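You operate a simulated robot arm through the tools that you are given. There is no shell and no other tool. Be economical: measure what you need, move in short steps, check, and stop when the job is done.

You are at the controls of a simulated two-armed robot. One attempt, no reset.

Task
Spin the herbs dry and tip their water into the waste tub.
Fine: spinner on the bench mat, held while its knob turns; back on the garnish tray after. Set down upright: herb spinner.

The check looks at the end state, three seconds after you hand in, the way a careful person would. Anything else that was tipped, shoved, dropped, spilled or broken makes it a failure.

Robot
Two 6-joint arms with two-finger parallel grippers on one trunk, on a base that drives. Base frame: it is fixed to the floor where the robot stands at the start and does not move with it; the origin is under the middle of the robot, x ahead of it, y to its left, z up; the surface under the hand at the start is at about z = 900. Lengths are in mm, angles in rad, forces in N, time in s.
The left shoulder is at the start at [60, 187, 1247], the right one opposite. With the tool pointing down near the work surface each hand reaches from about 180 to 620 mm from the robot's upright axis, wherever it stands, measured 20 degrees to its own side. Places, roughly: bench mat [500, 100, 900]; garnish tray [500, -600, 900]; herb spinner knob [500, -600, 1100]. Payload 1.57 kg a hand.
The TCP of each hand is the grasp point between the finger pads, 30 mm short of the fingertips. In the tool frame z runs along the fingers and y along their closing line. The gripper opens to 110 mm. The fingers are 24 mm wide and 12 mm thick; the gripper's body (48 by 112 mm) begins 78 mm behind the TCP.
Orientation is that of the tool frame in the base frame, as a unit quaternion [w, x, y, z]. With the fingers straight down and closing along the base's y, the tool's x points along the base's -x, its y along +y and its z along -z.

Tools
- The arms move only by the tool jog_arm. It takes "left_deltas", "right_deltas" or both (then of equal length, played together; a hand with none holds still); each is a list of rows, each a list of 6 numbers: the shift along the tool's x, y, z in cm, then the turn, a rotation vector about the tool's x, y, z in rad. In form: [[x, y, z, ax, ay, az], ...]. A call has 1 to 12 rows; each row shifts and turns the commanded pose from where the row before left it, along the tool's axes as they then stand. "left_hand" and "right_hand" are, for a hand that has rows, the gripper command, from -1 (fully open) to 1 (shut), values between in proportion, set as the call begins (left out, the last holds). A row lasts 0.2 s, in which the tool goes at most 50 mm and 0.15 rad; a call with a longer step from one row to the next is refused whole, and so is a gripper value outside its range. Where a pose cannot be reached the arm comes as near as it can. A force on the tool above 90 N (or 10 N above the force at the start of the call, whichever is more), or a blocked arm, ends the call early, and 0.2 s more pass. Each finger travels about 153 mm/s and halts on what it meets, pressing with about 41 N; the grip force reading is that of the motor and also rises with nothing between the fingers. The clock runs only during rows and for 0.2 s after the last one: add rows that do not move to give the fingers time. It gives the time, the measured TCP pose, the force on the tool (base axes), the opening and the grip force at its end, in the units of the frame above (readings bear some noise), with the torque about the TCP (base axes, N m) and any sound that the robot's microphone picked up.
- Cameras (640 x 400 px; columns grow to the right, rows downward): "scene" is now at [22.4, 8.1, 1784.4]; the picture's right is [-0.06, -1.00, 0.00], its down [-0.78, 0.05, -0.62] and it looks along [0.62, -0.04, -0.78] (base axes); focal length 262 px, centre (320, 200). "left" rides on the left gripper at [70, -16, -141] in its tool frame; the picture's right is [0.23, 0.97, 0.00], its down [-0.86, 0.20, -0.48] and it looks along [-0.47, 0.11, 0.88] (tool axes); focal length 222 px, centre (320, 200). "right" rides on the right gripper at [70, 16, -141] in its tool frame; the picture's right is [-0.23, 0.97, 0.00], its down [-0.86, -0.20, -0.48] and it looks along [-0.47, -0.11, 0.88] (tool axes); focal length 222 px, centre (320, 200). There is no depth. A picture from a camera that has moved, and an enlarged one, comes with that camera's place and axes in the base frame and with its lens. The place of the scene camera against the robot may be out by one fixed shift of up to 18 mm in any direction.
- grab_frame(camera): a new picture of that camera. It takes no simulated time.
- move_column(by): slides the trunk up (or, below 0, down) by that many mm; the arms and the scene camera ride with it, the base frame stays. It gives what a move gives, with no picture.
- steer(legs): drives the robot by 1 to 6 legs, each [ahead, left, turn to the left] in mm, mm and rad, along the robot's own axes; the way and the turn of a leg run together, so that a leg with both is an arc; at most 1500 mm and 3.142 rad a leg. The arms and the cameras ride along, it lands a little off, and it stops where it bumps. It gives what a move gives.
- aim_head(pan, tilt): turns the head with the scene camera to pan (to the left, within 1.501 rad either way) and tilt (down, from -0.506 to 1.204), counted from straight ahead of the robot. It gives what a move gives.
- close_up(camera, box): a new picture of the part [left, top, right, bottom] of that camera's present view, enlarged. It takes no simulated time.
- close_job(): hands the job in; it is judged then, once.

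Work in short steps. Places have to be worked out from the pictures, the camera data and where the tool is seen: move nearer, look again, correct. Check each grasp and each placing, and mend what went wrong. You have 120 turns and 88 pictures in all, those below and enlarged ones among them. Open the grippers and draw the arms clear of the work before you hand the job in, unless the task says otherwise; then end with one line.

The tools are called as a command line: name --argument value ..., lists and objects as JSON in quotes. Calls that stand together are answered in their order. jog_arm: Moves the arms, as the interface text tells. Its arguments: {"type":"object","properties":{"left_deltas":{"type":"array"},"left_hand":{"type":"number"},"right_deltas":{"type":"array"},"right_hand":{"type":"number"}},"required":[]} The other tools are called the same way: move_column (by) slides the trunk up or down; steer (legs) drives the base; aim_head (pan, tilt) turns the head that bears the scene camera; grab_frame (camera) takes a picture; close_up (camera, box) takes an enlarged picture of a part of a camera's view; close_job () hands the job in.

At the start:

```text
time: 0.0
left_tool_pos: [337.8, -66.2, 1344.9]
left_tool_rot: [0.0, 0.0, 1.0, 0.0]
left_force: [0.9, -0.4, -0.8]
left_wrist_torque: [0.0, 0.0, 0.04]
left_width: 109.9
left_finger_force: 0.2
right_tool_pos: [389.1, -407.2, 1403.8]
right_tool_rot: [0.0, 0.0, 1.0, 0.0]
right_force: [0.0, -0.4, -0.7]
right_wrist_torque: [0.01, 0.01, -0.01]
right_width: 109.9
right_finger_force: 0.0
trunk travel left (down, up): [-875.0, 115.0]
robot x, y, heading: [-0.4, 1.7, -0.003]
head pan, tilt: [-0.061, 0.902]
```

scene: 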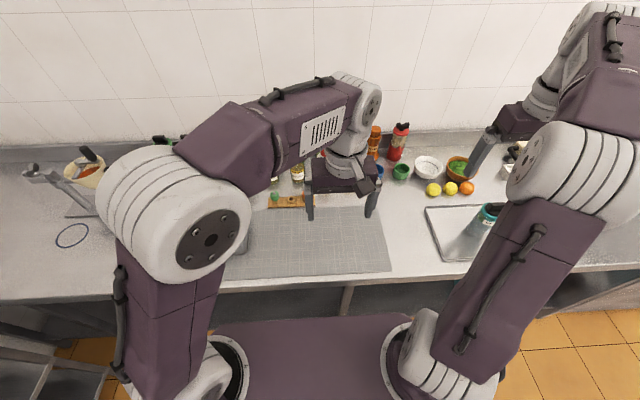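
right: 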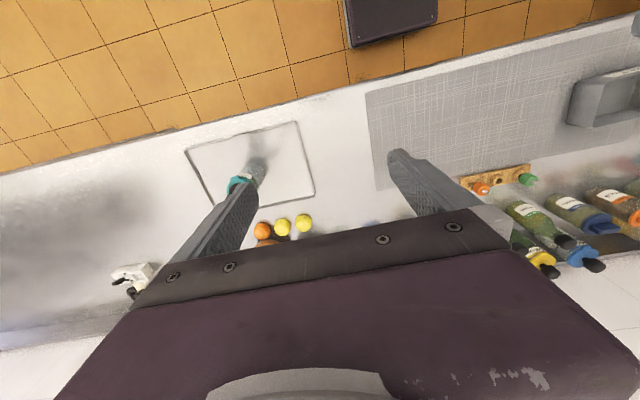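
left: 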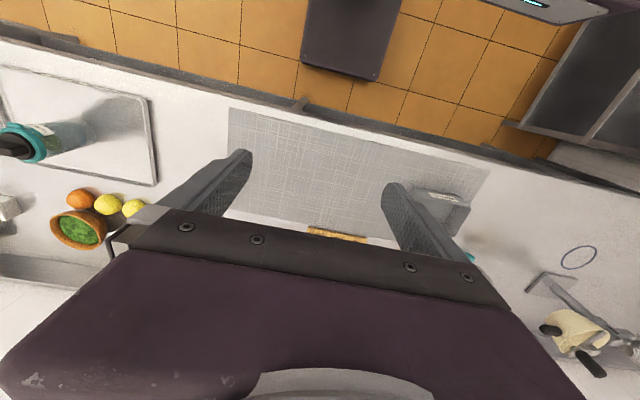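

I see the tray with the spinner at right, the mat in the middle, and a grey tub on the left part of the mat. I look at the right and left in detail.

close_up --camera "right" --box '[160, 100, 340, 240]'

close_up --camera "left" --box '[380, 150, 640, 390]'

close_up --camera "left" --box '[0, 60, 200, 280]'

```text
2.86 times, centred on (250, 170) of right
camera zoom: at [318.1, -390.5, 1545.8], right [0.23, 0.97, 0.0], down [0.86, -0.2, 0.48], along [0.47, -0.11, -0.88], focal length 635 px, centre (520, 286)
```

zoom: 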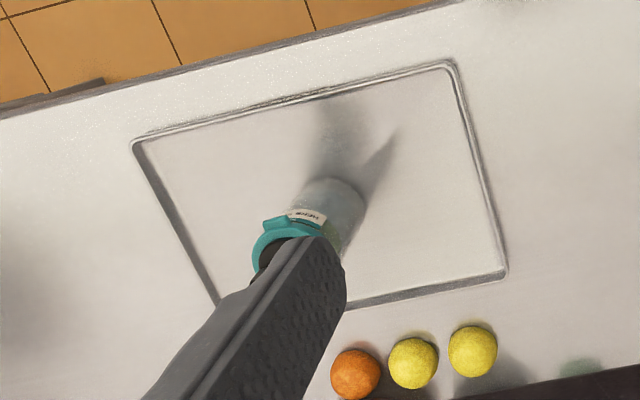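

```text
1.67 times, centred on (510, 270) of left
camera zoom: at [266.9, -81.7, 1485.7], right [-0.23, 0.97, 0.0], down [0.86, 0.2, 0.48], along [0.47, 0.11, -0.88], focal length 370 px, centre (3, 83)
```

zoom: 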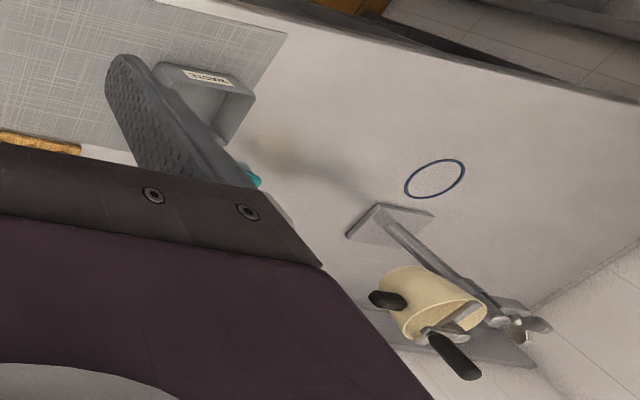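

```text
1.82 times, centred on (100, 170) of left
camera zoom: at [266.9, -81.7, 1485.7], right [-0.23, 0.97, 0.0], down [0.86, 0.2, 0.48], along [0.47, 0.11, -0.88], focal length 404 px, centre (720, 254)
```

zoom: 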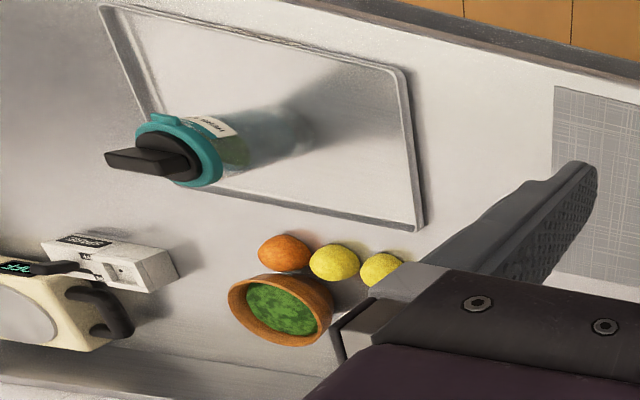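

The spinner is a jar with a teal collar and black bar knob on the tray; the waste tub is a grey box at the left end of the mat. I drive right so the spinner comes in reach, and look.

steer --legs '[[0, -430, 0]]'

aim_head --pan -0.3 --tilt 0.8

grab_frame --camera "scene"

grab_frame --camera "left"

grab_frame --camera "right"

```text
time: 2.6
left_tool_pos: [339.0, -498.3, 1344.2]
left_tool_rot: [0.001, -0.001, 1.0, 0.0]
left_force: [-0.4, 0.9, -0.4]
left_wrist_torque: [-0.03, -0.01, 0.04]
left_width: 110.2
left_finger_force: 0.0
right_tool_pos: [392.6, -838.0, 1403.9]
right_tool_rot: [0.0, -0.001, 1.0, -0.002]
right_force: [0.1, 0.0, 0.5]
right_wrist_torque: [0.01, -0.01, -0.01]
right_width: 110.2
right_finger_force: 0.0
trunk travel left (down, up): [-875.0, 115.0]
robot x, y, heading: [4.1, -434.6, 0.006]
head pan, tilt: [-0.061, 0.902]
```

```text
time: 3.4
left_tool_pos: [338.1, -498.5, 1346.0]
left_tool_rot: [0.0, -0.001, 1.0, 0.0]
left_force: [0.4, 0.0, 0.7]
left_wrist_torque: [0.01, -0.03, 0.0]
left_width: 109.8
left_finger_force: 0.0
right_tool_pos: [391.9, -840.8, 1402.8]
right_tool_rot: [0.0, -0.001, 1.0, 0.0]
right_force: [0.1, 0.3, -0.5]
right_wrist_torque: [0.0, -0.03, 0.0]
right_width: 109.7
right_finger_force: 0.2
trunk travel left (down, up): [-875.0, 115.0]
robot x, y, heading: [0.2, -437.0, 0.003]
head pan, tilt: [-0.3, 0.799]
```

```text
81 pictures are left
camera scene: at [25.2, -446.5, 1792.4], right [-0.29, -0.96, 0.0], down [-0.69, 0.21, -0.7], along [0.67, -0.2, -0.72], focal length 262 px, centre (320, 200)
```

scene: 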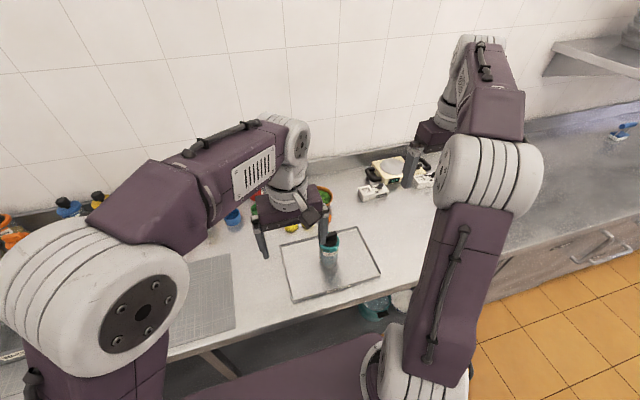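

```text
80 pictures are left
camera left: at [268.1, -515.8, 1485.7], right [-0.23, 0.97, 0.0], down [0.85, 0.2, 0.48], along [0.47, 0.11, -0.88], focal length 222 px, centre (320, 200)
```

left: 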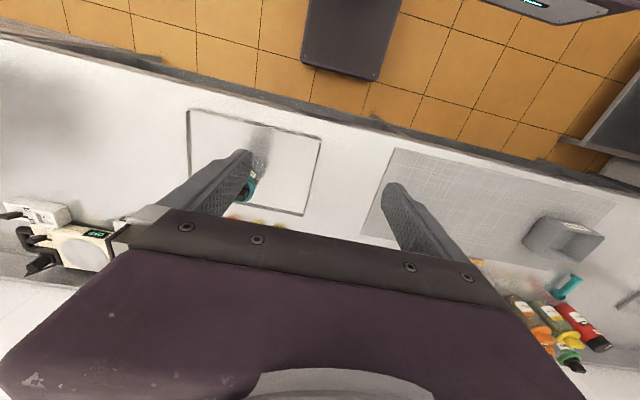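

```text
79 pictures are left
camera right: at [320.6, -824.5, 1545.8], right [0.22, 0.97, 0.0], down [0.86, -0.2, 0.48], along [0.47, -0.11, -0.88], focal length 222 px, centre (320, 200)
```

right: 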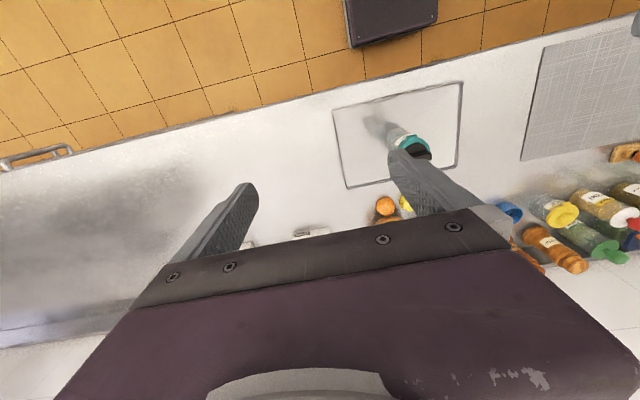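

The spinner is now in front. I zoom in on it with the scene camera.

close_up --camera "scene" --box '[260, 210, 400, 310]'

close_up --camera "right" --box '[320, 70, 480, 200]'

close_up --camera "left" --box '[480, 170, 640, 300]'

```text
4.00 times, centred on (330, 260) of scene
camera zoom: at [25.2, -446.5, 1792.4], right [-0.29, -0.96, 0.0], down [-0.69, 0.21, -0.7], along [0.67, -0.2, -0.72], focal length 1049 px, centre (280, -40)
```

zoom: 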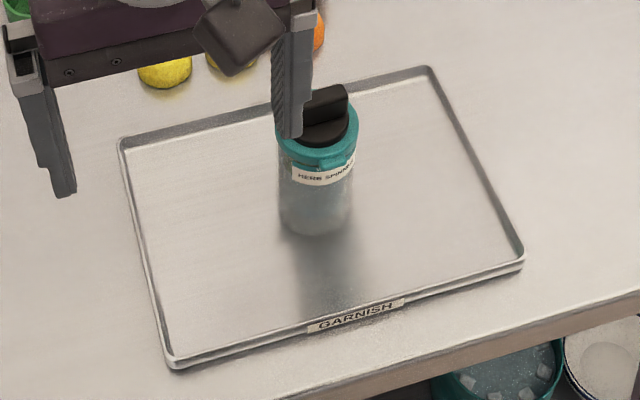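

```text
3.08 times, centred on (400, 135) of right
camera zoom: at [320.6, -824.5, 1545.8], right [0.22, 0.97, 0.0], down [0.86, -0.2, 0.48], along [0.47, -0.11, -0.88], focal length 684 px, centre (74, 400)
```

zoom: 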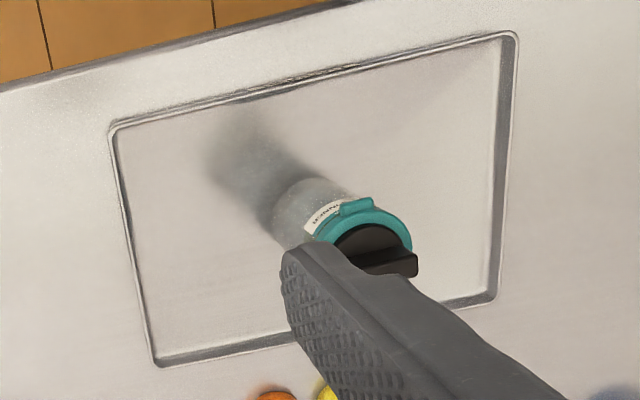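

```text
3.08 times, centred on (560, 235) of left
camera zoom: at [268.1, -515.8, 1485.7], right [-0.23, 0.97, 0.0], down [0.85, 0.2, 0.48], along [0.47, 0.11, -0.88], focal length 684 px, centre (-418, 92)
```

zoom: 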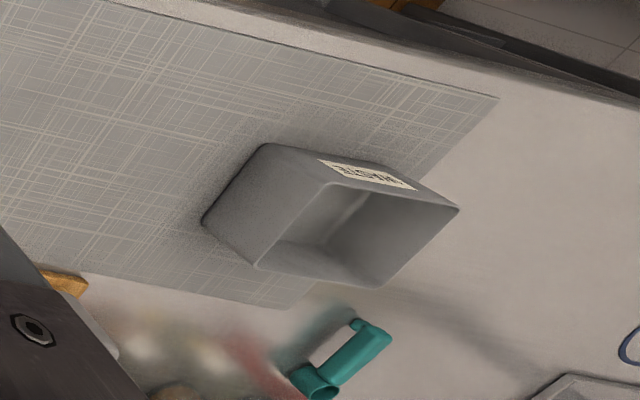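

The jar is roughly at (515,-620), about 70 mm wide, with a tab/spout on its robot side. I clear the left hand to the left and turn the right hand so that its fingers point horizontally to +y, first yawing then pitching, well above everything.

jog_arm --left_deltas '[[0, 4, -1, 0, 0, 0], [0, 4, -1, 0, 0, 0], [0, 4, -1, 0, 0, 0], [0, 4, -1, 0, 0, 0], [0, 4, -1, 0, 0, 0], [0, 4, 0, 0, 0, 0], [0, 0, 0, 0, 0, 0], [0, 0, 0, 0, 0, 0], [0, 0, 0, 0, 0, 0], [0, 0, 0, 0, 0, 0], [0, 0, 0, 0, 0, 0]]' --right_deltas '[[0, 0, 0, 0, 0, 0.1428], [0, 0, 0, 0, 0, 0.1428], [0, 0, 0, 0, 0, 0.1428], [0, 0, 0, 0, 0, 0.1428], [0, 0, 0, 0, 0, 0.1428], [0, 0, 0, 0, 0, 0.1428], [0, 0, 0, 0, 0, 0.1428], [0, 0, 0, 0, 0, 0.1428], [0, 0, 0, 0, 0, 0.1428], [0, 0, 0, 0, 0, 0.1428], [0, 0, 0, 0, 0, 0.1428]]'

grab_frame --camera "scene"

```text
time: 5.8
left_tool_pos: [335.9, -256.9, 1396.9]
left_tool_rot: [0.001, -0.002, 1.0, 0.0]
left_force: [0.2, -0.7, 1.1]
left_wrist_torque: [0.01, 0.0, -0.01]
left_width: 109.7
left_finger_force: 0.1
right_tool_pos: [391.4, -838.8, 1403.8]
right_tool_rot: [0.001, 0.707, 0.707, 0.0]
right_force: [0.2, 0.0, 0.5]
right_wrist_torque: [-0.01, -0.01, 0.01]
right_width: 110.1
right_finger_force: 0.1
trunk travel left (down, up): [-875.0, 115.0]
robot x, y, heading: [4.2, -436.6, 0.003]
head pan, tilt: [-0.3, 0.799]
```

```text
75 pictures are left
camera scene: at [25.1, -446.3, 1792.4], right [-0.29, -0.96, 0.0], down [-0.69, 0.21, -0.7], along [0.67, -0.2, -0.72], focal length 262 px, centre (320, 200)
```

scene: 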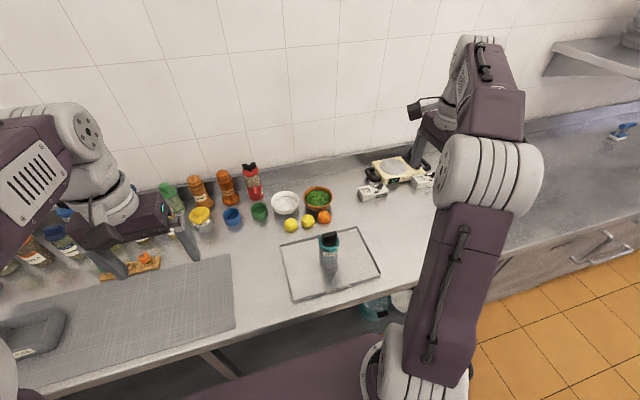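

Yaw done. Now the pitch of +90° about tool y.

jog_arm --right_deltas '[[2, 0, 0, 0, 0.1428, 0], [2, 0, 0, 0, 0.1428, 0], [2, 0, 0, 0, 0.1428, 0], [2, 0, 0, 0, 0.1428, 0], [0, 0, 0, 0, 0.1428, 0], [0, 0, 0, 0, 0.1428, 0], [0, 0, 0, 0, 0.1428, 0], [0, 0, 0, 0, 0.1428, 0], [0, 0, 0, 0, 0.1428, 0], [0, 0, 0, 0, 0.1428, 0], [0, 0, 0, 0, 0.1428, 0]]'

grab_frame --camera "right"

close_up --camera "scene" --box '[260, 210, 400, 310]'

```text
time: 8.2
left_tool_pos: [337.3, -257.1, 1396.3]
left_tool_rot: [0.0, -0.001, 1.0, 0.0]
left_force: [-0.1, 0.2, -0.7]
left_wrist_torque: [0.0, -0.03, 0.02]
left_width: 109.8
left_finger_force: 0.0
right_tool_pos: [368.4, -662.4, 1338.6]
right_tool_rot: [-0.501, 0.499, 0.501, 0.499]
right_force: [-0.4, 0.3, -0.5]
right_wrist_torque: [0.01, 0.05, -0.02]
right_width: 109.8
right_finger_force: 0.0
right hand out of reach, approached as far as the arm can: row 5, 6, 7, 8, 9, 10, 11
trunk travel left (down, up): [-875.0, 115.0]
robot x, y, heading: [2.1, -438.0, 0.004]
head pan, tilt: [-0.3, 0.799]
```

```text
74 pictures are left
camera right: at [382.5, -804.5, 1409.2], right [0.97, 0.0, -0.23], down [-0.2, -0.48, -0.85], along [-0.11, 0.88, -0.47], focal length 222 px, centre (320, 200)
```

right: 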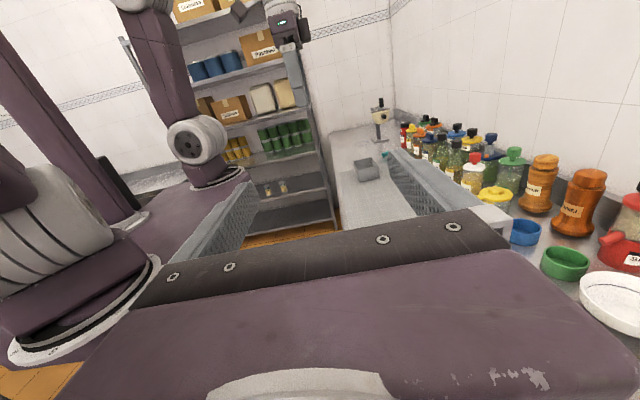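

```text
4.00 times, centred on (330, 260) of scene
camera zoom: at [26.0, -446.1, 1792.5], right [-0.29, -0.96, 0.0], down [-0.69, 0.21, -0.7], along [0.67, -0.2, -0.72], focal length 1049 px, centre (280, -40)
```

zoom: 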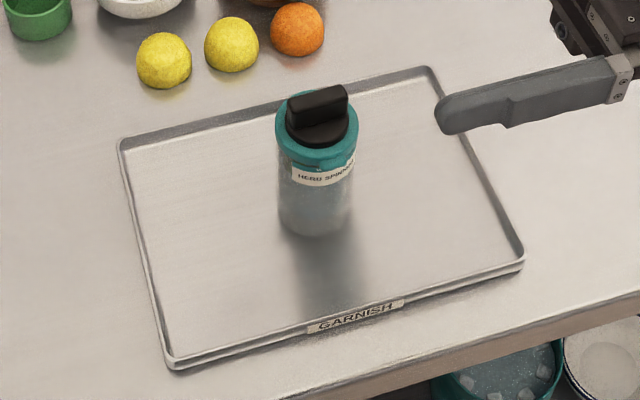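

The orientation is reached. The jar stands at about (515,-628), collar at z≈1030, body ≈66 mm wide. I lower the column and shift the base right so that the horizontal approach from the jar's right is in reach.

steer --legs '[[0, -170, 0]]'

move_column --by -150

aim_head --pan -0.1 --tilt 0.8

grab_frame --camera "scene"

```text
time: 9.7
left_tool_pos: [337.4, -422.7, 1395.5]
left_tool_rot: [0.0, -0.001, 1.0, -0.002]
left_force: [0.0, 0.2, 1.0]
left_wrist_torque: [0.0, 0.02, 0.0]
left_width: 109.8
left_finger_force: 0.0
right_tool_pos: [366.4, -829.4, 1340.1]
right_tool_rot: [-0.499, 0.501, 0.502, 0.498]
right_force: [0.8, -0.4, 0.0]
right_wrist_torque: [-0.04, -0.03, 0.02]
right_width: 110.1
right_finger_force: 0.0
trunk travel left (down, up): [-875.0, 115.0]
robot x, y, heading: [2.2, -604.2, 0.001]
head pan, tilt: [-0.3, 0.799]
```

```text
time: 11.4
left_tool_pos: [337.9, -427.0, 1245.9]
left_tool_rot: [0.0, -0.001, 1.0, 0.0]
left_force: [-1.0, 0.7, 0.7]
left_wrist_torque: [0.0, 0.01, -0.01]
left_width: 109.9
left_finger_force: 0.1
right_tool_pos: [366.3, -833.3, 1189.8]
right_tool_rot: [-0.499, 0.501, 0.501, 0.5]
right_force: [-0.3, -0.3, 0.2]
right_wrist_torque: [0.02, -0.02, 0.02]
right_width: 110.0
right_finger_force: 0.1
trunk travel left (down, up): [-725.0, 265.0]
robot x, y, heading: [3.5, -607.8, 0.004]
head pan, tilt: [-0.3, 0.799]
```

```text
time: 12.2
left_tool_pos: [337.2, -426.6, 1247.6]
left_tool_rot: [0.0, -0.002, 1.0, 0.0]
left_force: [0.6, 0.1, -0.2]
left_wrist_torque: [-0.01, 0.02, 0.01]
left_width: 109.6
left_finger_force: 0.0
right_tool_pos: [367.1, -833.1, 1188.5]
right_tool_rot: [-0.499, 0.501, 0.501, 0.499]
right_force: [-0.5, 0.1, -0.1]
right_wrist_torque: [-0.02, 0.0, 0.02]
right_width: 110.1
right_finger_force: 0.0
trunk travel left (down, up): [-725.0, 265.0]
robot x, y, heading: [4.4, -603.0, 0.001]
head pan, tilt: [-0.099, 0.799]
```

```text
72 pictures are left
camera scene: at [28.7, -599.9, 1642.5], right [-0.1, -1.0, 0.0], down [-0.71, 0.07, -0.7], along [0.69, -0.07, -0.72], focal length 262 px, centre (320, 200)
```

scene: 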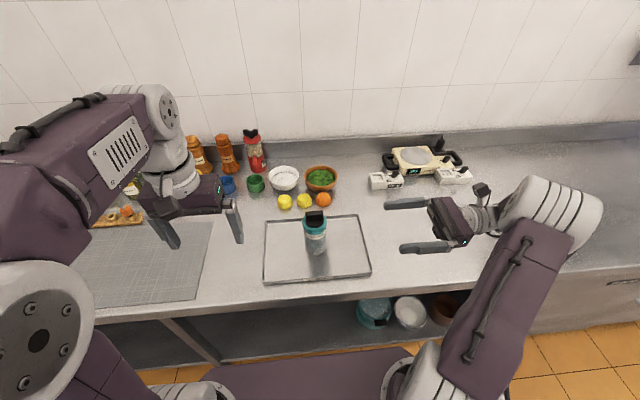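

Clear view; right gripper is horizontal, right of the tray. I move it down and forward to a pre-grasp at about (515,-765,985).

jog_arm --right_deltas '[[-2.5, 1.85, 0.85, 0, 0, 0], [-2.5, 1.85, 0.85, 0, 0, 0], [-2.5, 1.85, 0.85, 0, 0, 0], [-2.5, 1.85, 0.85, 0, 0, 0], [-2.5, 1.85, 0.85, 0, 0, 0], [-2.5, 1.85, 0.85, 0, 0, 0], [-2.5, 1.85, 0.85, 0, 0, 0], [-2.5, 1.85, 0.85, 0, 0, 0], [0, 0, 0, 0, 0, 0]]'

grab_frame --camera "right"

close_up --camera "scene" --box '[240, 160, 480, 310]'

```text
time: 14.2
left_tool_pos: [337.5, -426.3, 1246.3]
left_tool_rot: [0.0, -0.002, 1.0, 0.0]
left_force: [0.1, -0.3, -0.3]
left_wrist_torque: [0.03, 0.01, -0.02]
left_width: 110.1
left_finger_force: 0.2
right_tool_pos: [509.7, -766.0, 989.4]
right_tool_rot: [-0.5, 0.501, 0.5, 0.499]
right_force: [-0.9, -0.4, 0.3]
right_wrist_torque: [0.0, 0.03, -0.01]
right_width: 110.0
right_finger_force: 0.0
trunk travel left (down, up): [-725.0, 265.0]
robot x, y, heading: [2.8, -601.9, 0.004]
head pan, tilt: [-0.099, 0.799]
```

```text
71 pictures are left
camera right: at [526.1, -907.4, 1059.4], right [0.97, 0.0, -0.23], down [-0.2, -0.48, -0.85], along [-0.11, 0.88, -0.47], focal length 222 px, centre (320, 200)
```

right: 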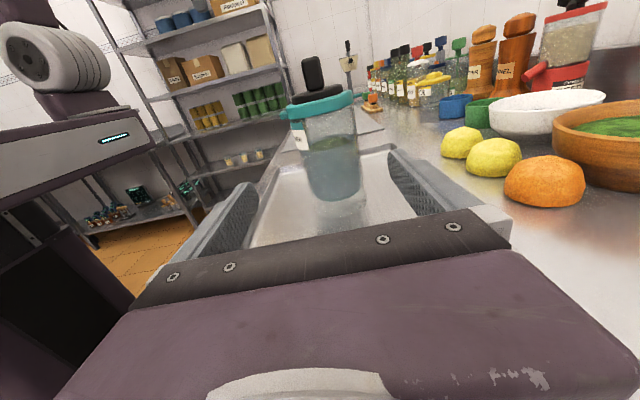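

```text
2.67 times, centred on (360, 235) of scene
camera zoom: at [28.2, -599.6, 1642.5], right [-0.1, -1.0, 0.0], down [-0.71, 0.07, -0.7], along [0.69, -0.07, -0.72], focal length 699 px, centre (213, 107)
```

zoom: 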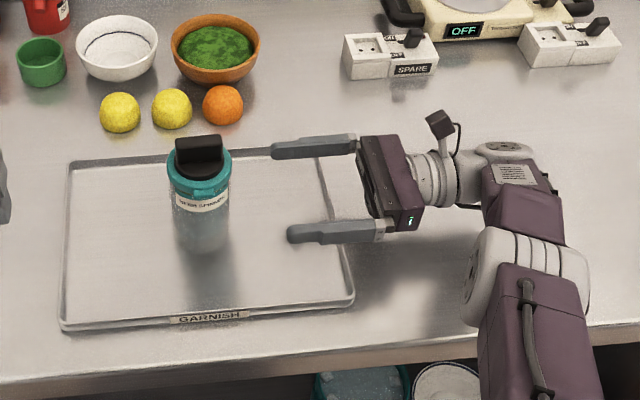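

The jar axis is at x≈517, body from z 907 to 1025. I drop to z≈970, shift x by +7 and advance 137 mm so that the jar sits between the pads.

jog_arm --right_deltas '[[-1, 0.35, 0, 0, 0, 0], [-1, 0.35, 0, 0, 0, 0], [0, 0, 2, 0, 0, 0], [0, 0, 2, 0, 0, 0], [0, 0, 2, 0, 0, 0], [0, 0, 2, 0, 0, 0], [0, 0, 2, 0, 0, 0], [0, 0, 2, 0, 0, 0], [0, 0, 1.6, 0, 0, 0], [0, 0, 0, 0, 0, 0]]'

grab_frame --camera "right"

close_up --camera "scene" --box '[250, 180, 410, 280]'

```text
time: 16.4
left_tool_pos: [337.6, -427.1, 1247.4]
left_tool_rot: [0.0, -0.002, 1.0, 0.0]
left_force: [0.4, -0.8, -0.3]
left_wrist_torque: [0.0, -0.02, 0.01]
left_width: 109.9
left_finger_force: 0.0
right_tool_pos: [508.7, -626.7, 982.2]
right_tool_rot: [-0.498, 0.502, 0.5, 0.499]
right_force: [0.4, -0.6, -0.3]
right_wrist_torque: [0.01, 0.01, -0.04]
right_width: 110.2
right_finger_force: 0.1
right hand out of reach, approached as far as the arm can: row 1, 2
trunk travel left (down, up): [-725.0, 265.0]
robot x, y, heading: [3.8, -601.1, 0.002]
head pan, tilt: [-0.099, 0.799]
```

```text
69 pictures are left
camera right: at [523.4, -767.7, 1053.1], right [0.97, 0.0, -0.23], down [-0.2, -0.48, -0.85], along [-0.11, 0.88, -0.47], focal length 222 px, centre (320, 200)
```

right: 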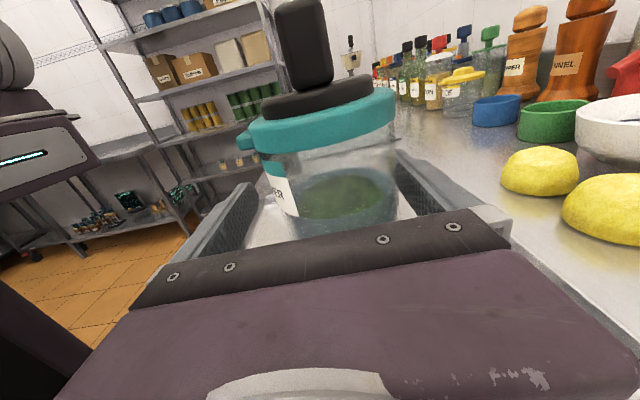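

```text
4.00 times, centred on (330, 230) of scene
camera zoom: at [28.8, -600.1, 1642.4], right [-0.1, -1.0, 0.0], down [-0.71, 0.07, -0.7], along [0.69, -0.07, -0.72], focal length 1049 px, centre (280, 80)
```

zoom: 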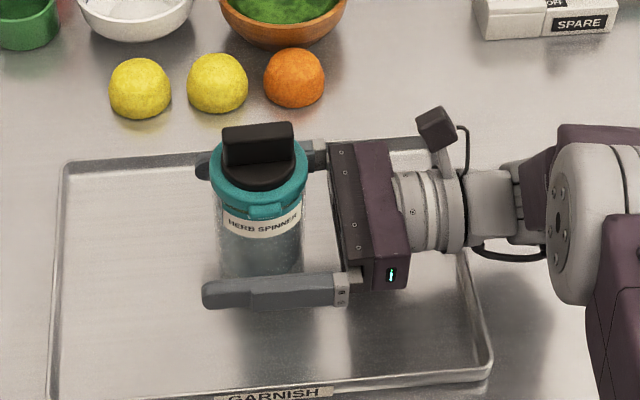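

Jar is between the fingers, about 8 mm off toward +x, and the TCP seems ~8 mm too deep. I correct both.

jog_arm --right_deltas '[[0, 0.4, -0.4, 0, 0, 0], [0, 0.4, -0.4, 0, 0, 0], [0, 0, 0, 0, 0, 0]]'

close_up --camera "scene" --box '[250, 180, 410, 280]'

```text
time: 17.1
left_tool_pos: [337.5, -425.8, 1245.8]
left_tool_rot: [0.0, 0.0, 1.0, 0.001]
left_force: [0.2, -0.6, 0.4]
left_wrist_torque: [0.02, 0.0, 0.0]
left_width: 109.9
left_finger_force: 0.1
right_tool_pos: [517.0, -634.9, 982.3]
right_tool_rot: [-0.499, 0.501, 0.5, 0.499]
right_force: [0.2, 0.5, -0.5]
right_wrist_torque: [-0.01, -0.01, 0.01]
right_width: 109.8
right_finger_force: 0.1
trunk travel left (down, up): [-725.0, 265.0]
robot x, y, heading: [-0.6, -602.9, 0.004]
head pan, tilt: [-0.099, 0.799]
```

```text
4.00 times, centred on (330, 230) of scene
camera zoom: at [28.8, -599.5, 1642.5], right [-0.1, -1.0, 0.0], down [-0.71, 0.07, -0.7], along [0.69, -0.07, -0.72], focal length 1049 px, centre (280, 80)
```

zoom: 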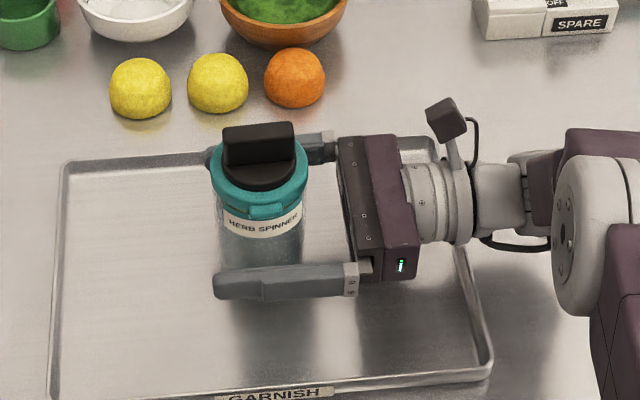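

Centred well. I close gently with still rows.

jog_arm --right_deltas '[[0, 0, 0, 0, 0, 0], [0, 0, 0, 0, 0, 0], [0, 0, 0, 0, 0, 0], [0, 0, 0, 0, 0, 0], [0, 0, 0, 0, 0, 0]]' --right_hand 0.1

close_up --camera "scene" --box '[250, 180, 410, 280]'

```text
time: 18.4
left_tool_pos: [337.9, -427.0, 1246.8]
left_tool_rot: [0.0, -0.001, 1.0, 0.0]
left_force: [0.3, -0.3, -0.4]
left_wrist_torque: [-0.01, -0.02, 0.0]
left_width: 109.9
left_finger_force: 0.1
right_tool_pos: [515.8, -633.5, 981.9]
right_tool_rot: [-0.499, 0.501, 0.501, 0.499]
right_force: [-0.2, -0.6, -0.9]
right_wrist_torque: [-0.02, 0.15, -0.01]
right_width: 70.0
right_finger_force: 40.7
trunk travel left (down, up): [-725.0, 265.0]
robot x, y, heading: [0.3, -603.2, -0.0]
head pan, tilt: [-0.099, 0.799]
```

```text
4.00 times, centred on (330, 230) of scene
camera zoom: at [28.6, -599.9, 1642.4], right [-0.1, -1.0, 0.0], down [-0.71, 0.07, -0.7], along [0.69, -0.07, -0.72], focal length 1049 px, centre (280, 80)
```

zoom: 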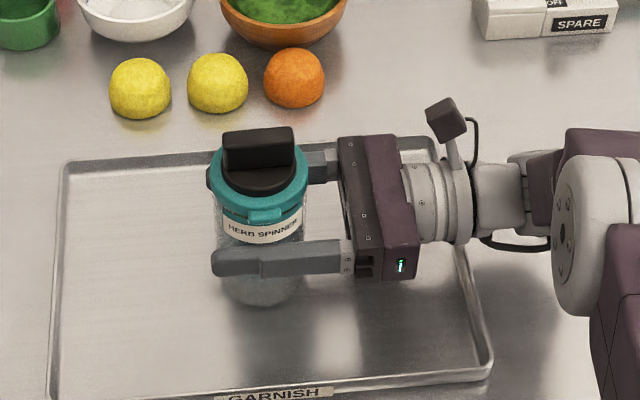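

Gripped at 70 mm, 41 N. I lift straight up 70 mm.

jog_arm --right_deltas '[[1, 0, 0, 0, 0, 0], [1, 0, 0, 0, 0, 0], [1, 0, 0, 0, 0, 0], [1, 0, 0, 0, 0, 0], [1, 0, 0, 0, 0, 0], [1, 0, 0, 0, 0, 0], [1, 0, 0, 0, 0, 0], [0, 0, 0, 0, 0, 0]]'

grab_frame --camera "scene"

```text
time: 20.1
left_tool_pos: [338.6, -426.9, 1246.3]
left_tool_rot: [-0.001, -0.001, 1.0, 0.0]
left_force: [0.6, -0.5, -0.3]
left_wrist_torque: [-0.01, 0.03, -0.02]
left_width: 110.0
left_finger_force: 0.0
right_tool_pos: [516.0, -632.7, 1050.5]
right_tool_rot: [-0.5, 0.501, 0.501, 0.498]
right_force: [-0.1, 0.3, -3.2]
right_wrist_torque: [0.04, -0.02, 0.03]
right_width: 69.6
right_finger_force: 40.7
trunk travel left (down, up): [-725.0, 265.0]
robot x, y, heading: [2.3, -603.2, 0.002]
head pan, tilt: [-0.099, 0.799]
```

```text
65 pictures are left
camera scene: at [29.6, -599.8, 1642.4], right [-0.1, -1.0, 0.0], down [-0.71, 0.07, -0.7], along [0.69, -0.07, -0.72], focal length 262 px, centre (320, 200)
```

scene: 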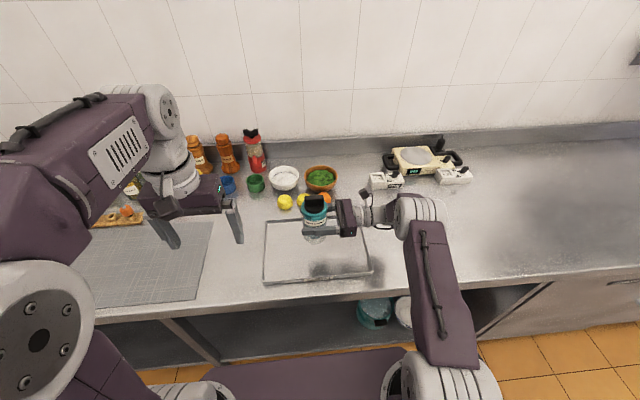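

Jar held (≈3 N), bottom ~70 mm above the tray. I drive left so the jar comes over the right/middle part of the mat.

steer --legs '[[0, 580, 0]]'

aim_head --pan 0.1 --tilt 0.85

grab_frame --camera "scene"

grab_frame --camera "left"

```text
time: 23.4
left_tool_pos: [337.6, 145.0, 1246.2]
left_tool_rot: [0.001, 0.0, 1.0, 0.0]
left_force: [-0.9, -1.1, 1.2]
left_wrist_torque: [-0.02, 0.02, -0.04]
left_width: 109.9
left_finger_force: 0.0
right_tool_pos: [515.5, -63.4, 1051.8]
right_tool_rot: [-0.499, 0.502, 0.5, 0.5]
right_force: [0.0, -0.4, -2.8]
right_wrist_torque: [0.06, -0.04, -0.01]
right_width: 69.7
right_finger_force: 40.8
trunk travel left (down, up): [-725.0, 265.0]
robot x, y, heading: [1.1, -30.0, -0.001]
head pan, tilt: [-0.099, 0.799]
```

```text
time: 24.1
left_tool_pos: [338.1, 145.9, 1245.2]
left_tool_rot: [0.0, 0.001, 1.0, 0.0]
left_force: [-0.9, 0.7, -0.3]
left_wrist_torque: [0.0, -0.01, -0.02]
left_width: 110.3
left_finger_force: 0.0
right_tool_pos: [515.7, -63.5, 1051.7]
right_tool_rot: [-0.498, 0.502, 0.499, 0.5]
right_force: [0.4, 1.4, -3.8]
right_wrist_torque: [0.05, 0.03, 0.03]
right_width: 69.9
right_finger_force: 41.3
trunk travel left (down, up): [-725.0, 265.0]
robot x, y, heading: [3.5, -36.6, -0.002]
head pan, tilt: [0.099, 0.85]
```

```text
64 pictures are left
camera scene: at [27.0, -10.2, 1638.4], right [0.1, -1.0, 0.0], down [-0.75, -0.07, -0.66], along [0.66, 0.06, -0.75], focal length 262 px, centre (320, 200)
```

scene: 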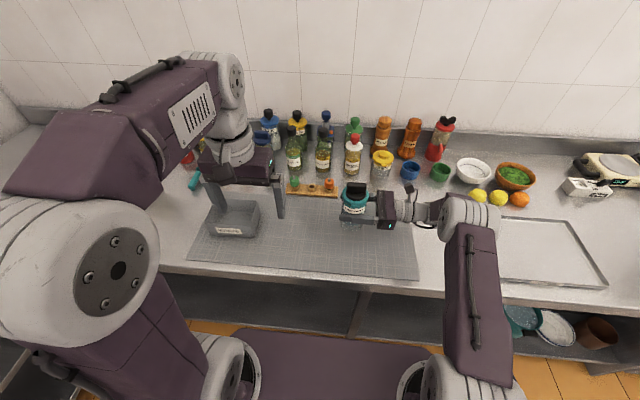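

```text
63 pictures are left
camera left: at [268.5, 129.9, 1386.9], right [-0.23, 0.97, 0.0], down [0.86, 0.2, 0.48], along [0.47, 0.11, -0.88], focal length 222 px, centre (320, 200)
```

left: 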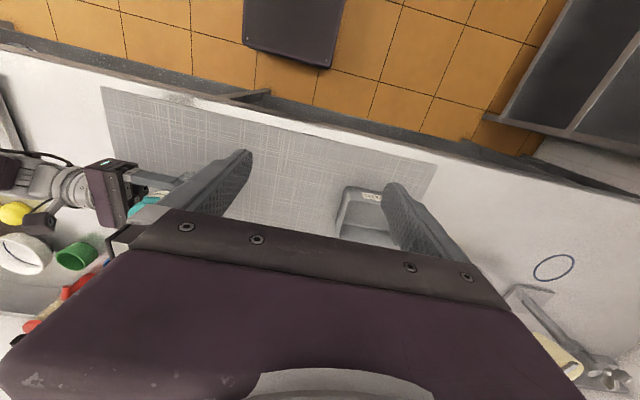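

Jar over the mat at (516,-63); tub near (515,300). I lower with the column by 58, then jog down the last bit while watching force.

move_column --by -58

jog_arm --right_deltas '[[-0.2, 0, 0, 0, 0, 0], [-0.2, 0, 0, 0, 0, 0], [-0.2, 0, 0, 0, 0, 0], [-0.2, 0, 0, 0, 0, 0], [0, 0, 0, 0, 0, 0]]'

```text
time: 25.1
left_tool_pos: [339.5, 145.7, 1189.0]
left_tool_rot: [0.0, 0.0, 1.0, 0.0]
left_force: [0.3, -0.3, 0.4]
left_wrist_torque: [0.02, -0.04, 0.0]
left_width: 109.9
left_finger_force: 0.1
right_tool_pos: [514.7, -63.1, 994.4]
right_tool_rot: [-0.498, 0.502, 0.499, 0.501]
right_force: [-0.5, -0.4, -3.4]
right_wrist_torque: [0.03, -0.03, 0.0]
right_width: 70.0
right_finger_force: 41.1
trunk travel left (down, up): [-667.0, 323.0]
robot x, y, heading: [1.9, -29.8, -0.004]
head pan, tilt: [0.099, 0.85]
```

```text
time: 26.3
left_tool_pos: [338.7, 147.0, 1188.6]
left_tool_rot: [0.0, 0.001, 1.0, -0.001]
left_force: [-0.7, 0.3, -0.2]
left_wrist_torque: [-0.04, -0.02, -0.01]
left_width: 110.1
left_finger_force: 0.1
right_tool_pos: [514.2, -63.0, 985.5]
right_tool_rot: [-0.498, 0.502, 0.499, 0.501]
right_force: [0.6, 0.1, -3.2]
right_wrist_torque: [0.02, 0.01, 0.0]
right_width: 69.9
right_finger_force: 40.7
trunk travel left (down, up): [-667.0, 323.0]
robot x, y, heading: [2.0, -35.2, -0.001]
head pan, tilt: [0.099, 0.85]
```

No contact yet; I continue in 2 mm steps.

jog_arm --right_deltas '[[-0.2, 0, 0, 0, 0, 0], [-0.2, 0, 0, 0, 0, 0], [0, 0, 0, 0, 0, 0]]'

close_up --camera "scene" --box '[280, 160, 440, 260]'

```text
time: 27.1
left_tool_pos: [339.2, 145.7, 1188.1]
left_tool_rot: [0.0, 0.001, 1.0, 0.001]
left_force: [-0.3, 0.2, 1.1]
left_wrist_torque: [-0.01, 0.01, 0.02]
left_width: 110.2
left_finger_force: 0.1
right_tool_pos: [515.3, -63.0, 981.8]
right_tool_rot: [-0.499, 0.501, 0.499, 0.501]
right_force: [1.6, -1.5, 2.2]
right_wrist_torque: [-0.16, 0.11, 0.08]
right_width: 70.1
right_finger_force: 40.8
trunk travel left (down, up): [-667.0, 323.0]
robot x, y, heading: [4.1, -32.8, -0.001]
head pan, tilt: [0.099, 0.85]
```

```text
4.00 times, centred on (360, 210) of scene
camera zoom: at [26.5, -10.8, 1580.5], right [0.1, -1.0, 0.0], down [-0.75, -0.07, -0.66], along [0.66, 0.06, -0.75], focal length 1049 px, centre (160, 160)
```

zoom: 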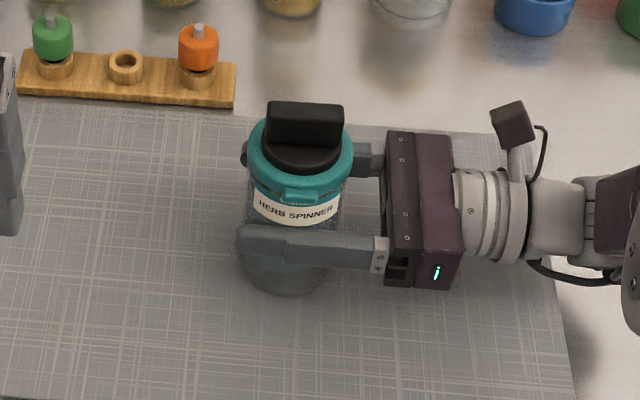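

The jar stands on the mat (force now upward) and is held. The knob's bar lies along y, so the left fingers must close along x: I yaw the left hand -90° first.

jog_arm --left_deltas '[[0, 0, 0, 0, 0, -0.1428], [0, 0, 0, 0, 0, -0.1428], [0, 0, 0, 0, 0, -0.1428], [0, 0, 0, 0, 0, -0.1428], [0, 0, 0, 0, 0, -0.1428], [0, 0, 0, 0, 0, -0.1428], [0, 0, 0, 0, 0, -0.1428], [0, 0, 0, 0, 0, -0.1428], [0, 0, 0, 0, 0, -0.1428], [0, 0, 0, 0, 0, -0.1428], [0, 0, 0, 0, 0, -0.1428]]'

jog_arm --left_deltas '[[2, -2, 0, 0, 0, 0], [2, -2, 0, 0, 0, 0], [2, -2, 0, 0, 0, 0], [2, -2, 0, 0, 0, 0], [2, -2, 0, 0, 0, 0], [2, -2, 0, 0, 0, 0], [2, -2, 0, 0, 0, 0], [2, -2, 0, 0, 0, 0], [2, -1, 0, 0, 0, 0], [2, 0, 0, 0, 0, 0], [0, 0, 0, 0, 0, 0]]'

grab_frame --camera "left"

grab_frame --camera "scene"

```text
time: 29.5
left_tool_pos: [338.3, 147.0, 1189.3]
left_tool_rot: [-0.001, 0.707, -0.707, 0.0]
left_force: [0.1, 0.9, -0.3]
left_wrist_torque: [0.02, 0.03, 0.0]
left_width: 110.1
left_finger_force: 0.0
right_tool_pos: [514.5, -63.4, 982.0]
right_tool_rot: [-0.498, 0.502, 0.499, 0.501]
right_force: [5.2, -1.0, 10.7]
right_wrist_torque: [-0.03, 0.04, 0.03]
right_width: 69.7
right_finger_force: 40.5
trunk travel left (down, up): [-667.0, 323.0]
robot x, y, heading: [0.8, -35.6, -0.001]
head pan, tilt: [0.099, 0.85]
```

```text
time: 31.9
left_tool_pos: [480.6, -43.3, 1174.9]
left_tool_rot: [0.001, -0.706, 0.708, 0.0]
left_force: [-0.3, 0.7, 0.3]
left_wrist_torque: [0.01, 0.0, 0.01]
left_width: 110.2
left_finger_force: 0.1
left hand out of reach, approached as far as the arm can: row 8, 9, 10
right_tool_pos: [514.1, -63.4, 981.6]
right_tool_rot: [-0.497, 0.502, 0.499, 0.501]
right_force: [0.3, 0.2, 6.6]
right_wrist_torque: [0.03, 0.12, 0.0]
right_width: 70.1
right_finger_force: 40.7
trunk travel left (down, up): [-667.0, 323.0]
robot x, y, heading: [0.6, -31.8, -0.001]
head pan, tilt: [0.099, 0.85]
```

```text
61 pictures are left
camera left: at [495.7, -113.3, 1314.0], right [-0.97, -0.22, 0.0], down [-0.2, 0.86, 0.48], along [-0.11, 0.47, -0.88], focal length 222 px, centre (320, 200)
```

left: 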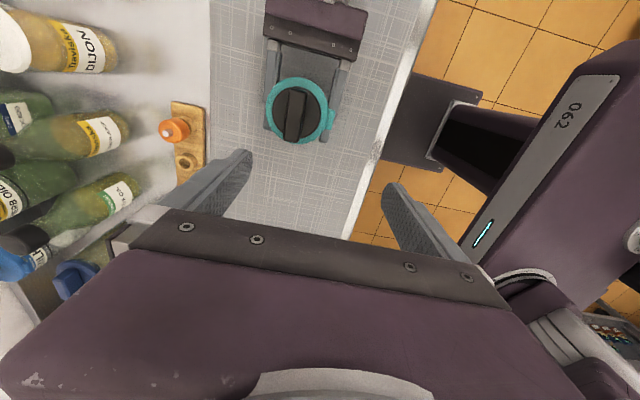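

```text
60 pictures are left
camera scene: at [25.7, -10.7, 1580.5], right [0.1, -1.0, 0.0], down [-0.75, -0.07, -0.66], along [0.66, 0.06, -0.75], focal length 262 px, centre (320, 200)
```

scene: 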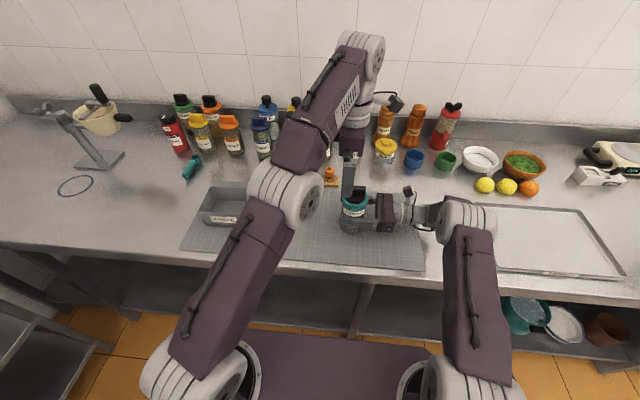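

The left arm is at its reach limit here. I lift the jar 10 mm, bring it 60 mm nearer the robot (still on the mat) and set it down again.

jog_arm --right_deltas '[[0.5, 0, 0, 0, 0, 0], [0.7, 0, 0, 0, 0, 0], [0, -1.5, 0, 0, 0, 0], [0, -1.5, 0, 0, 0, 0], [0, -1.5, 0, 0, 0, 0], [0, -1.5, 0, 0, 0, 0], [0, 0, 0, 0, 0, 0], [-0.4, 0, 0, 0, 0, 0], [-0.4, 0, 0, 0, 0, 0], [-0.3, 0, 0, 0, 0, 0], [-0.1, 0, 0, 0, 0, 0]]'

grab_frame --camera "left"

```text
time: 34.3
left_tool_pos: [481.5, -44.0, 1173.0]
left_tool_rot: [0.0, -0.706, 0.709, -0.001]
left_force: [0.0, 0.1, 0.4]
left_wrist_torque: [-0.02, -0.02, -0.02]
left_width: 110.1
left_finger_force: 0.1
right_tool_pos: [455.1, -63.8, 981.7]
right_tool_rot: [-0.497, 0.503, 0.499, 0.501]
right_force: [-0.7, 0.2, -4.0]
right_wrist_torque: [-0.01, -0.03, -0.02]
right_width: 69.8
right_finger_force: 40.7
trunk travel left (down, up): [-667.0, 323.0]
robot x, y, heading: [2.7, -32.9, 0.001]
head pan, tilt: [0.099, 0.85]
```

```text
59 pictures are left
camera left: at [496.8, -113.1, 1313.7], right [-0.97, -0.22, 0.0], down [-0.2, 0.86, 0.48], along [-0.11, 0.47, -0.88], focal length 222 px, centre (320, 200)
```

left: 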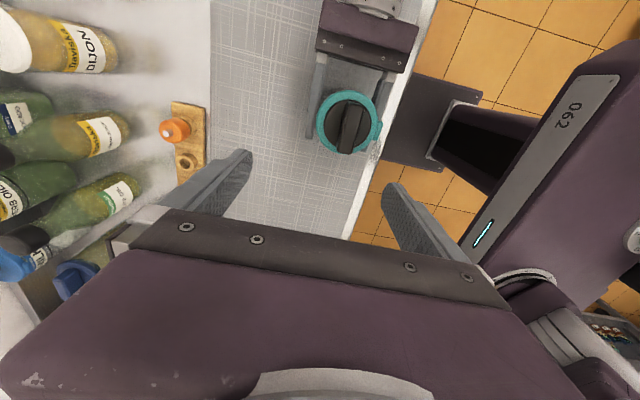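

The jar needs a few mm more to touch; the knob axis computes to (458,-75), bar z≈1050–1084. I press the jar down 2 mm more and move the left hand over the knob at z≈1130.

jog_arm --left_deltas '[[0.8, 0.6, 1.1, 0, 0, 0], [0.8, 0.6, 1.1, 0, 0, 0], [0.8, 0.6, 1.1, 0, 0, 0], [0.7, 0.5, 1.1, 0, 0, 0], [0, 0, 0, 0, 0, 0]]' --right_deltas '[[-0.1, 0, 0, 0, 0, 0], [-0.1, 0, 0, 0, 0, 0], [0, 0, 0, 0, 0, 0], [0, 0, 0, 0, 0, 0], [0, 0, 0, 0, 0, 0]]'

grab_frame --camera "left"

close_up --camera "scene" --box '[280, 140, 440, 260]'

```text
time: 35.5
left_tool_pos: [456.7, -73.1, 1127.5]
left_tool_rot: [0.001, -0.706, 0.708, 0.0]
left_force: [-0.2, -0.1, -0.5]
left_wrist_torque: [-0.01, 0.01, -0.02]
left_width: 110.2
left_finger_force: 0.0
right_tool_pos: [454.6, -62.5, 982.0]
right_tool_rot: [-0.498, 0.501, 0.5, 0.502]
right_force: [8.9, -3.2, 26.6]
right_wrist_torque: [-0.94, 0.2, 0.29]
right_width: 69.9
right_finger_force: 41.0
trunk travel left (down, up): [-667.0, 323.0]
robot x, y, heading: [2.4, -31.4, -0.005]
head pan, tilt: [0.099, 0.85]
```

```text
58 pictures are left
camera left: at [471.6, -144.3, 1268.1], right [-0.97, -0.22, 0.0], down [-0.2, 0.86, 0.48], along [-0.11, 0.47, -0.88], focal length 222 px, centre (320, 200)
```

left: 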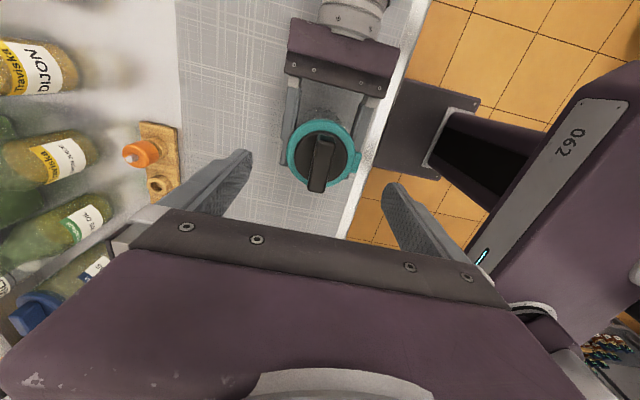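

```text
3.33 times, centred on (360, 200) of scene
camera zoom: at [25.2, -11.0, 1580.7], right [0.1, -1.0, 0.0], down [-0.75, -0.07, -0.66], along [0.66, 0.06, -0.75], focal length 874 px, centre (187, 200)
```

zoom: 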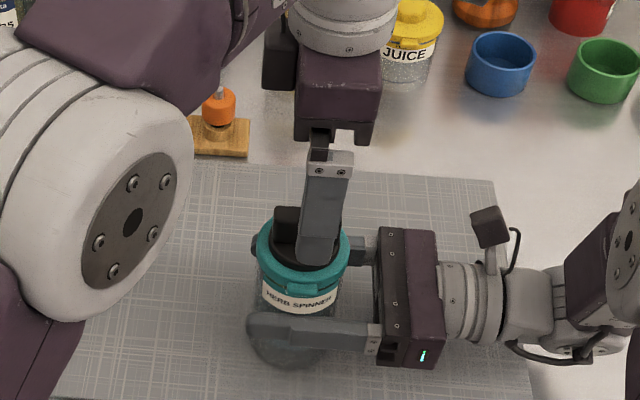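

The bar is centred between the open fingers. I relieve the right hand's pressing by 1 mm and lower the left hand 39 mm around the bar.

jog_arm --left_deltas '[[0.2, 0.1, 1, 0, 0, 0], [0, 0, 1, 0, 0, 0], [0, 0, 1, 0, 0, 0], [0, 0, 0.9, 0, 0, 0], [0, 0, 0, 0, 0, 0]]' --right_deltas '[[0.1, 0, 0, 0, 0, 0], [0, 0, 0, 0, 0, 0], [0, 0, 0, 0, 0, 0], [0, 0, 0, 0, 0, 0], [0, 0, 0, 0, 0, 0]]'

close_up --camera "scene" --box '[280, 140, 440, 260]'

close_up --camera "left" --box '[200, 60, 440, 220]'

```text
time: 36.7
left_tool_pos: [456.2, -76.5, 1087.8]
left_tool_rot: [0.0, -0.706, 0.708, 0.0]
left_force: [0.0, 0.1, -0.3]
left_wrist_torque: [-0.01, -0.01, -0.04]
left_width: 109.9
left_finger_force: 0.1
right_tool_pos: [453.9, -63.4, 983.0]
right_tool_rot: [-0.499, 0.501, 0.499, 0.501]
right_force: [6.3, -1.3, 16.3]
right_wrist_torque: [0.21, -0.36, -0.06]
right_width: 70.0
right_finger_force: 41.0
trunk travel left (down, up): [-667.0, 323.0]
robot x, y, heading: [4.6, -32.3, -0.005]
head pan, tilt: [0.099, 0.85]
```

```text
3.33 times, centred on (360, 200) of scene
camera zoom: at [25.7, -11.0, 1580.4], right [0.1, -1.0, 0.0], down [-0.75, -0.07, -0.66], along [0.66, 0.06, -0.75], focal length 874 px, centre (187, 200)
```

zoom: 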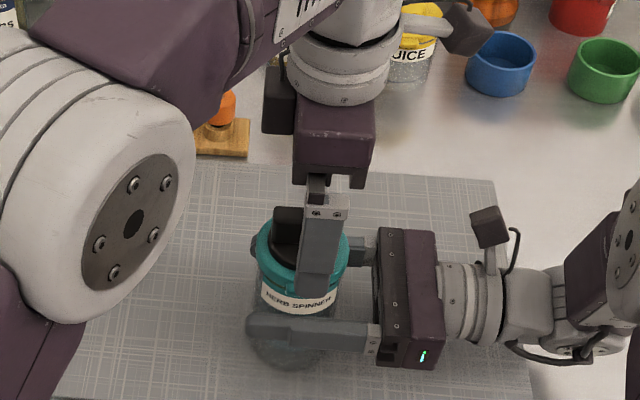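

```text
2.50 times, centred on (320, 140) of left
camera zoom: at [471.7, -146.7, 1229.0], right [-0.97, -0.22, 0.0], down [-0.2, 0.86, 0.48], along [-0.11, 0.47, -0.88], focal length 555 px, centre (320, 350)
```

zoom: 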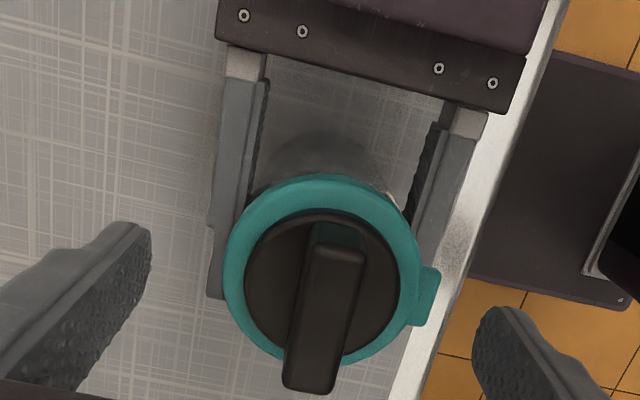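

Fingers straddle the bar. I close the left gripper on it.

jog_arm --left_deltas '[[0.2, 0, 0, 0, 0, 0], [0, 0, 0, 0, 0, 0], [0, 0, 0, 0, 0, 0], [0, 0, 0, 0, 0, 0], [0, 0, 0, 0, 0, 0]]' --left_hand 1

close_up --camera "left" --box '[200, 60, 440, 220]'

```text
time: 37.9
left_tool_pos: [456.4, -78.7, 1087.9]
left_tool_rot: [-0.001, -0.706, 0.708, 0.001]
left_force: [-21.0, 0.1, 1.8]
left_wrist_torque: [0.25, 0.6, 0.1]
left_width: 17.3
left_finger_force: 32.2
right_tool_pos: [455.2, -61.8, 981.5]
right_tool_rot: [-0.497, 0.502, 0.499, 0.501]
right_force: [20.4, -0.9, 8.1]
right_wrist_torque: [-0.09, 1.14, 0.24]
right_width: 69.9
right_finger_force: 41.1
trunk travel left (down, up): [-667.0, 323.0]
robot x, y, heading: [0.9, -33.1, 0.003]
head pan, tilt: [0.099, 0.85]
```

```text
2.50 times, centred on (320, 140) of left
camera zoom: at [470.9, -148.5, 1229.0], right [-0.97, -0.22, 0.0], down [-0.2, 0.86, 0.48], along [-0.11, 0.47, -0.88], focal length 555 px, centre (320, 350)
```

zoom: 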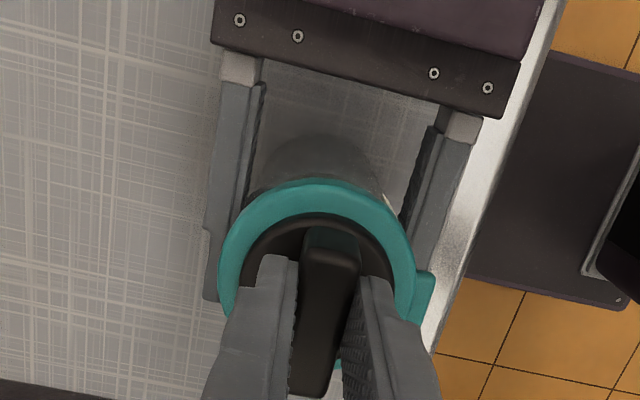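

Closed at 17 mm on the bar, but with a 21 N side load in -x. I shift the left hand about 3 mm to -x to relieve it.

jog_arm --left_deltas '[[0, 0.2, 0, 0, 0, 0], [0, 0.1, 0, 0, 0, 0], [0, 0, 0, 0, 0, 0]]'

```text
time: 38.7
left_tool_pos: [454.4, -77.5, 1088.4]
left_tool_rot: [0.001, -0.706, 0.708, 0.0]
left_force: [-0.7, -0.8, -3.0]
left_wrist_torque: [0.35, 0.13, 0.0]
left_width: 17.6
left_finger_force: 32.8
right_tool_pos: [454.3, -62.9, 980.4]
right_tool_rot: [-0.498, 0.501, 0.501, 0.5]
right_force: [3.6, 0.0, 12.0]
right_wrist_torque: [-0.68, -0.52, -0.05]
right_width: 70.0
right_finger_force: 41.5
trunk travel left (down, up): [-667.0, 323.0]
robot x, y, heading: [1.6, -28.3, -0.003]
head pan, tilt: [0.099, 0.85]
```

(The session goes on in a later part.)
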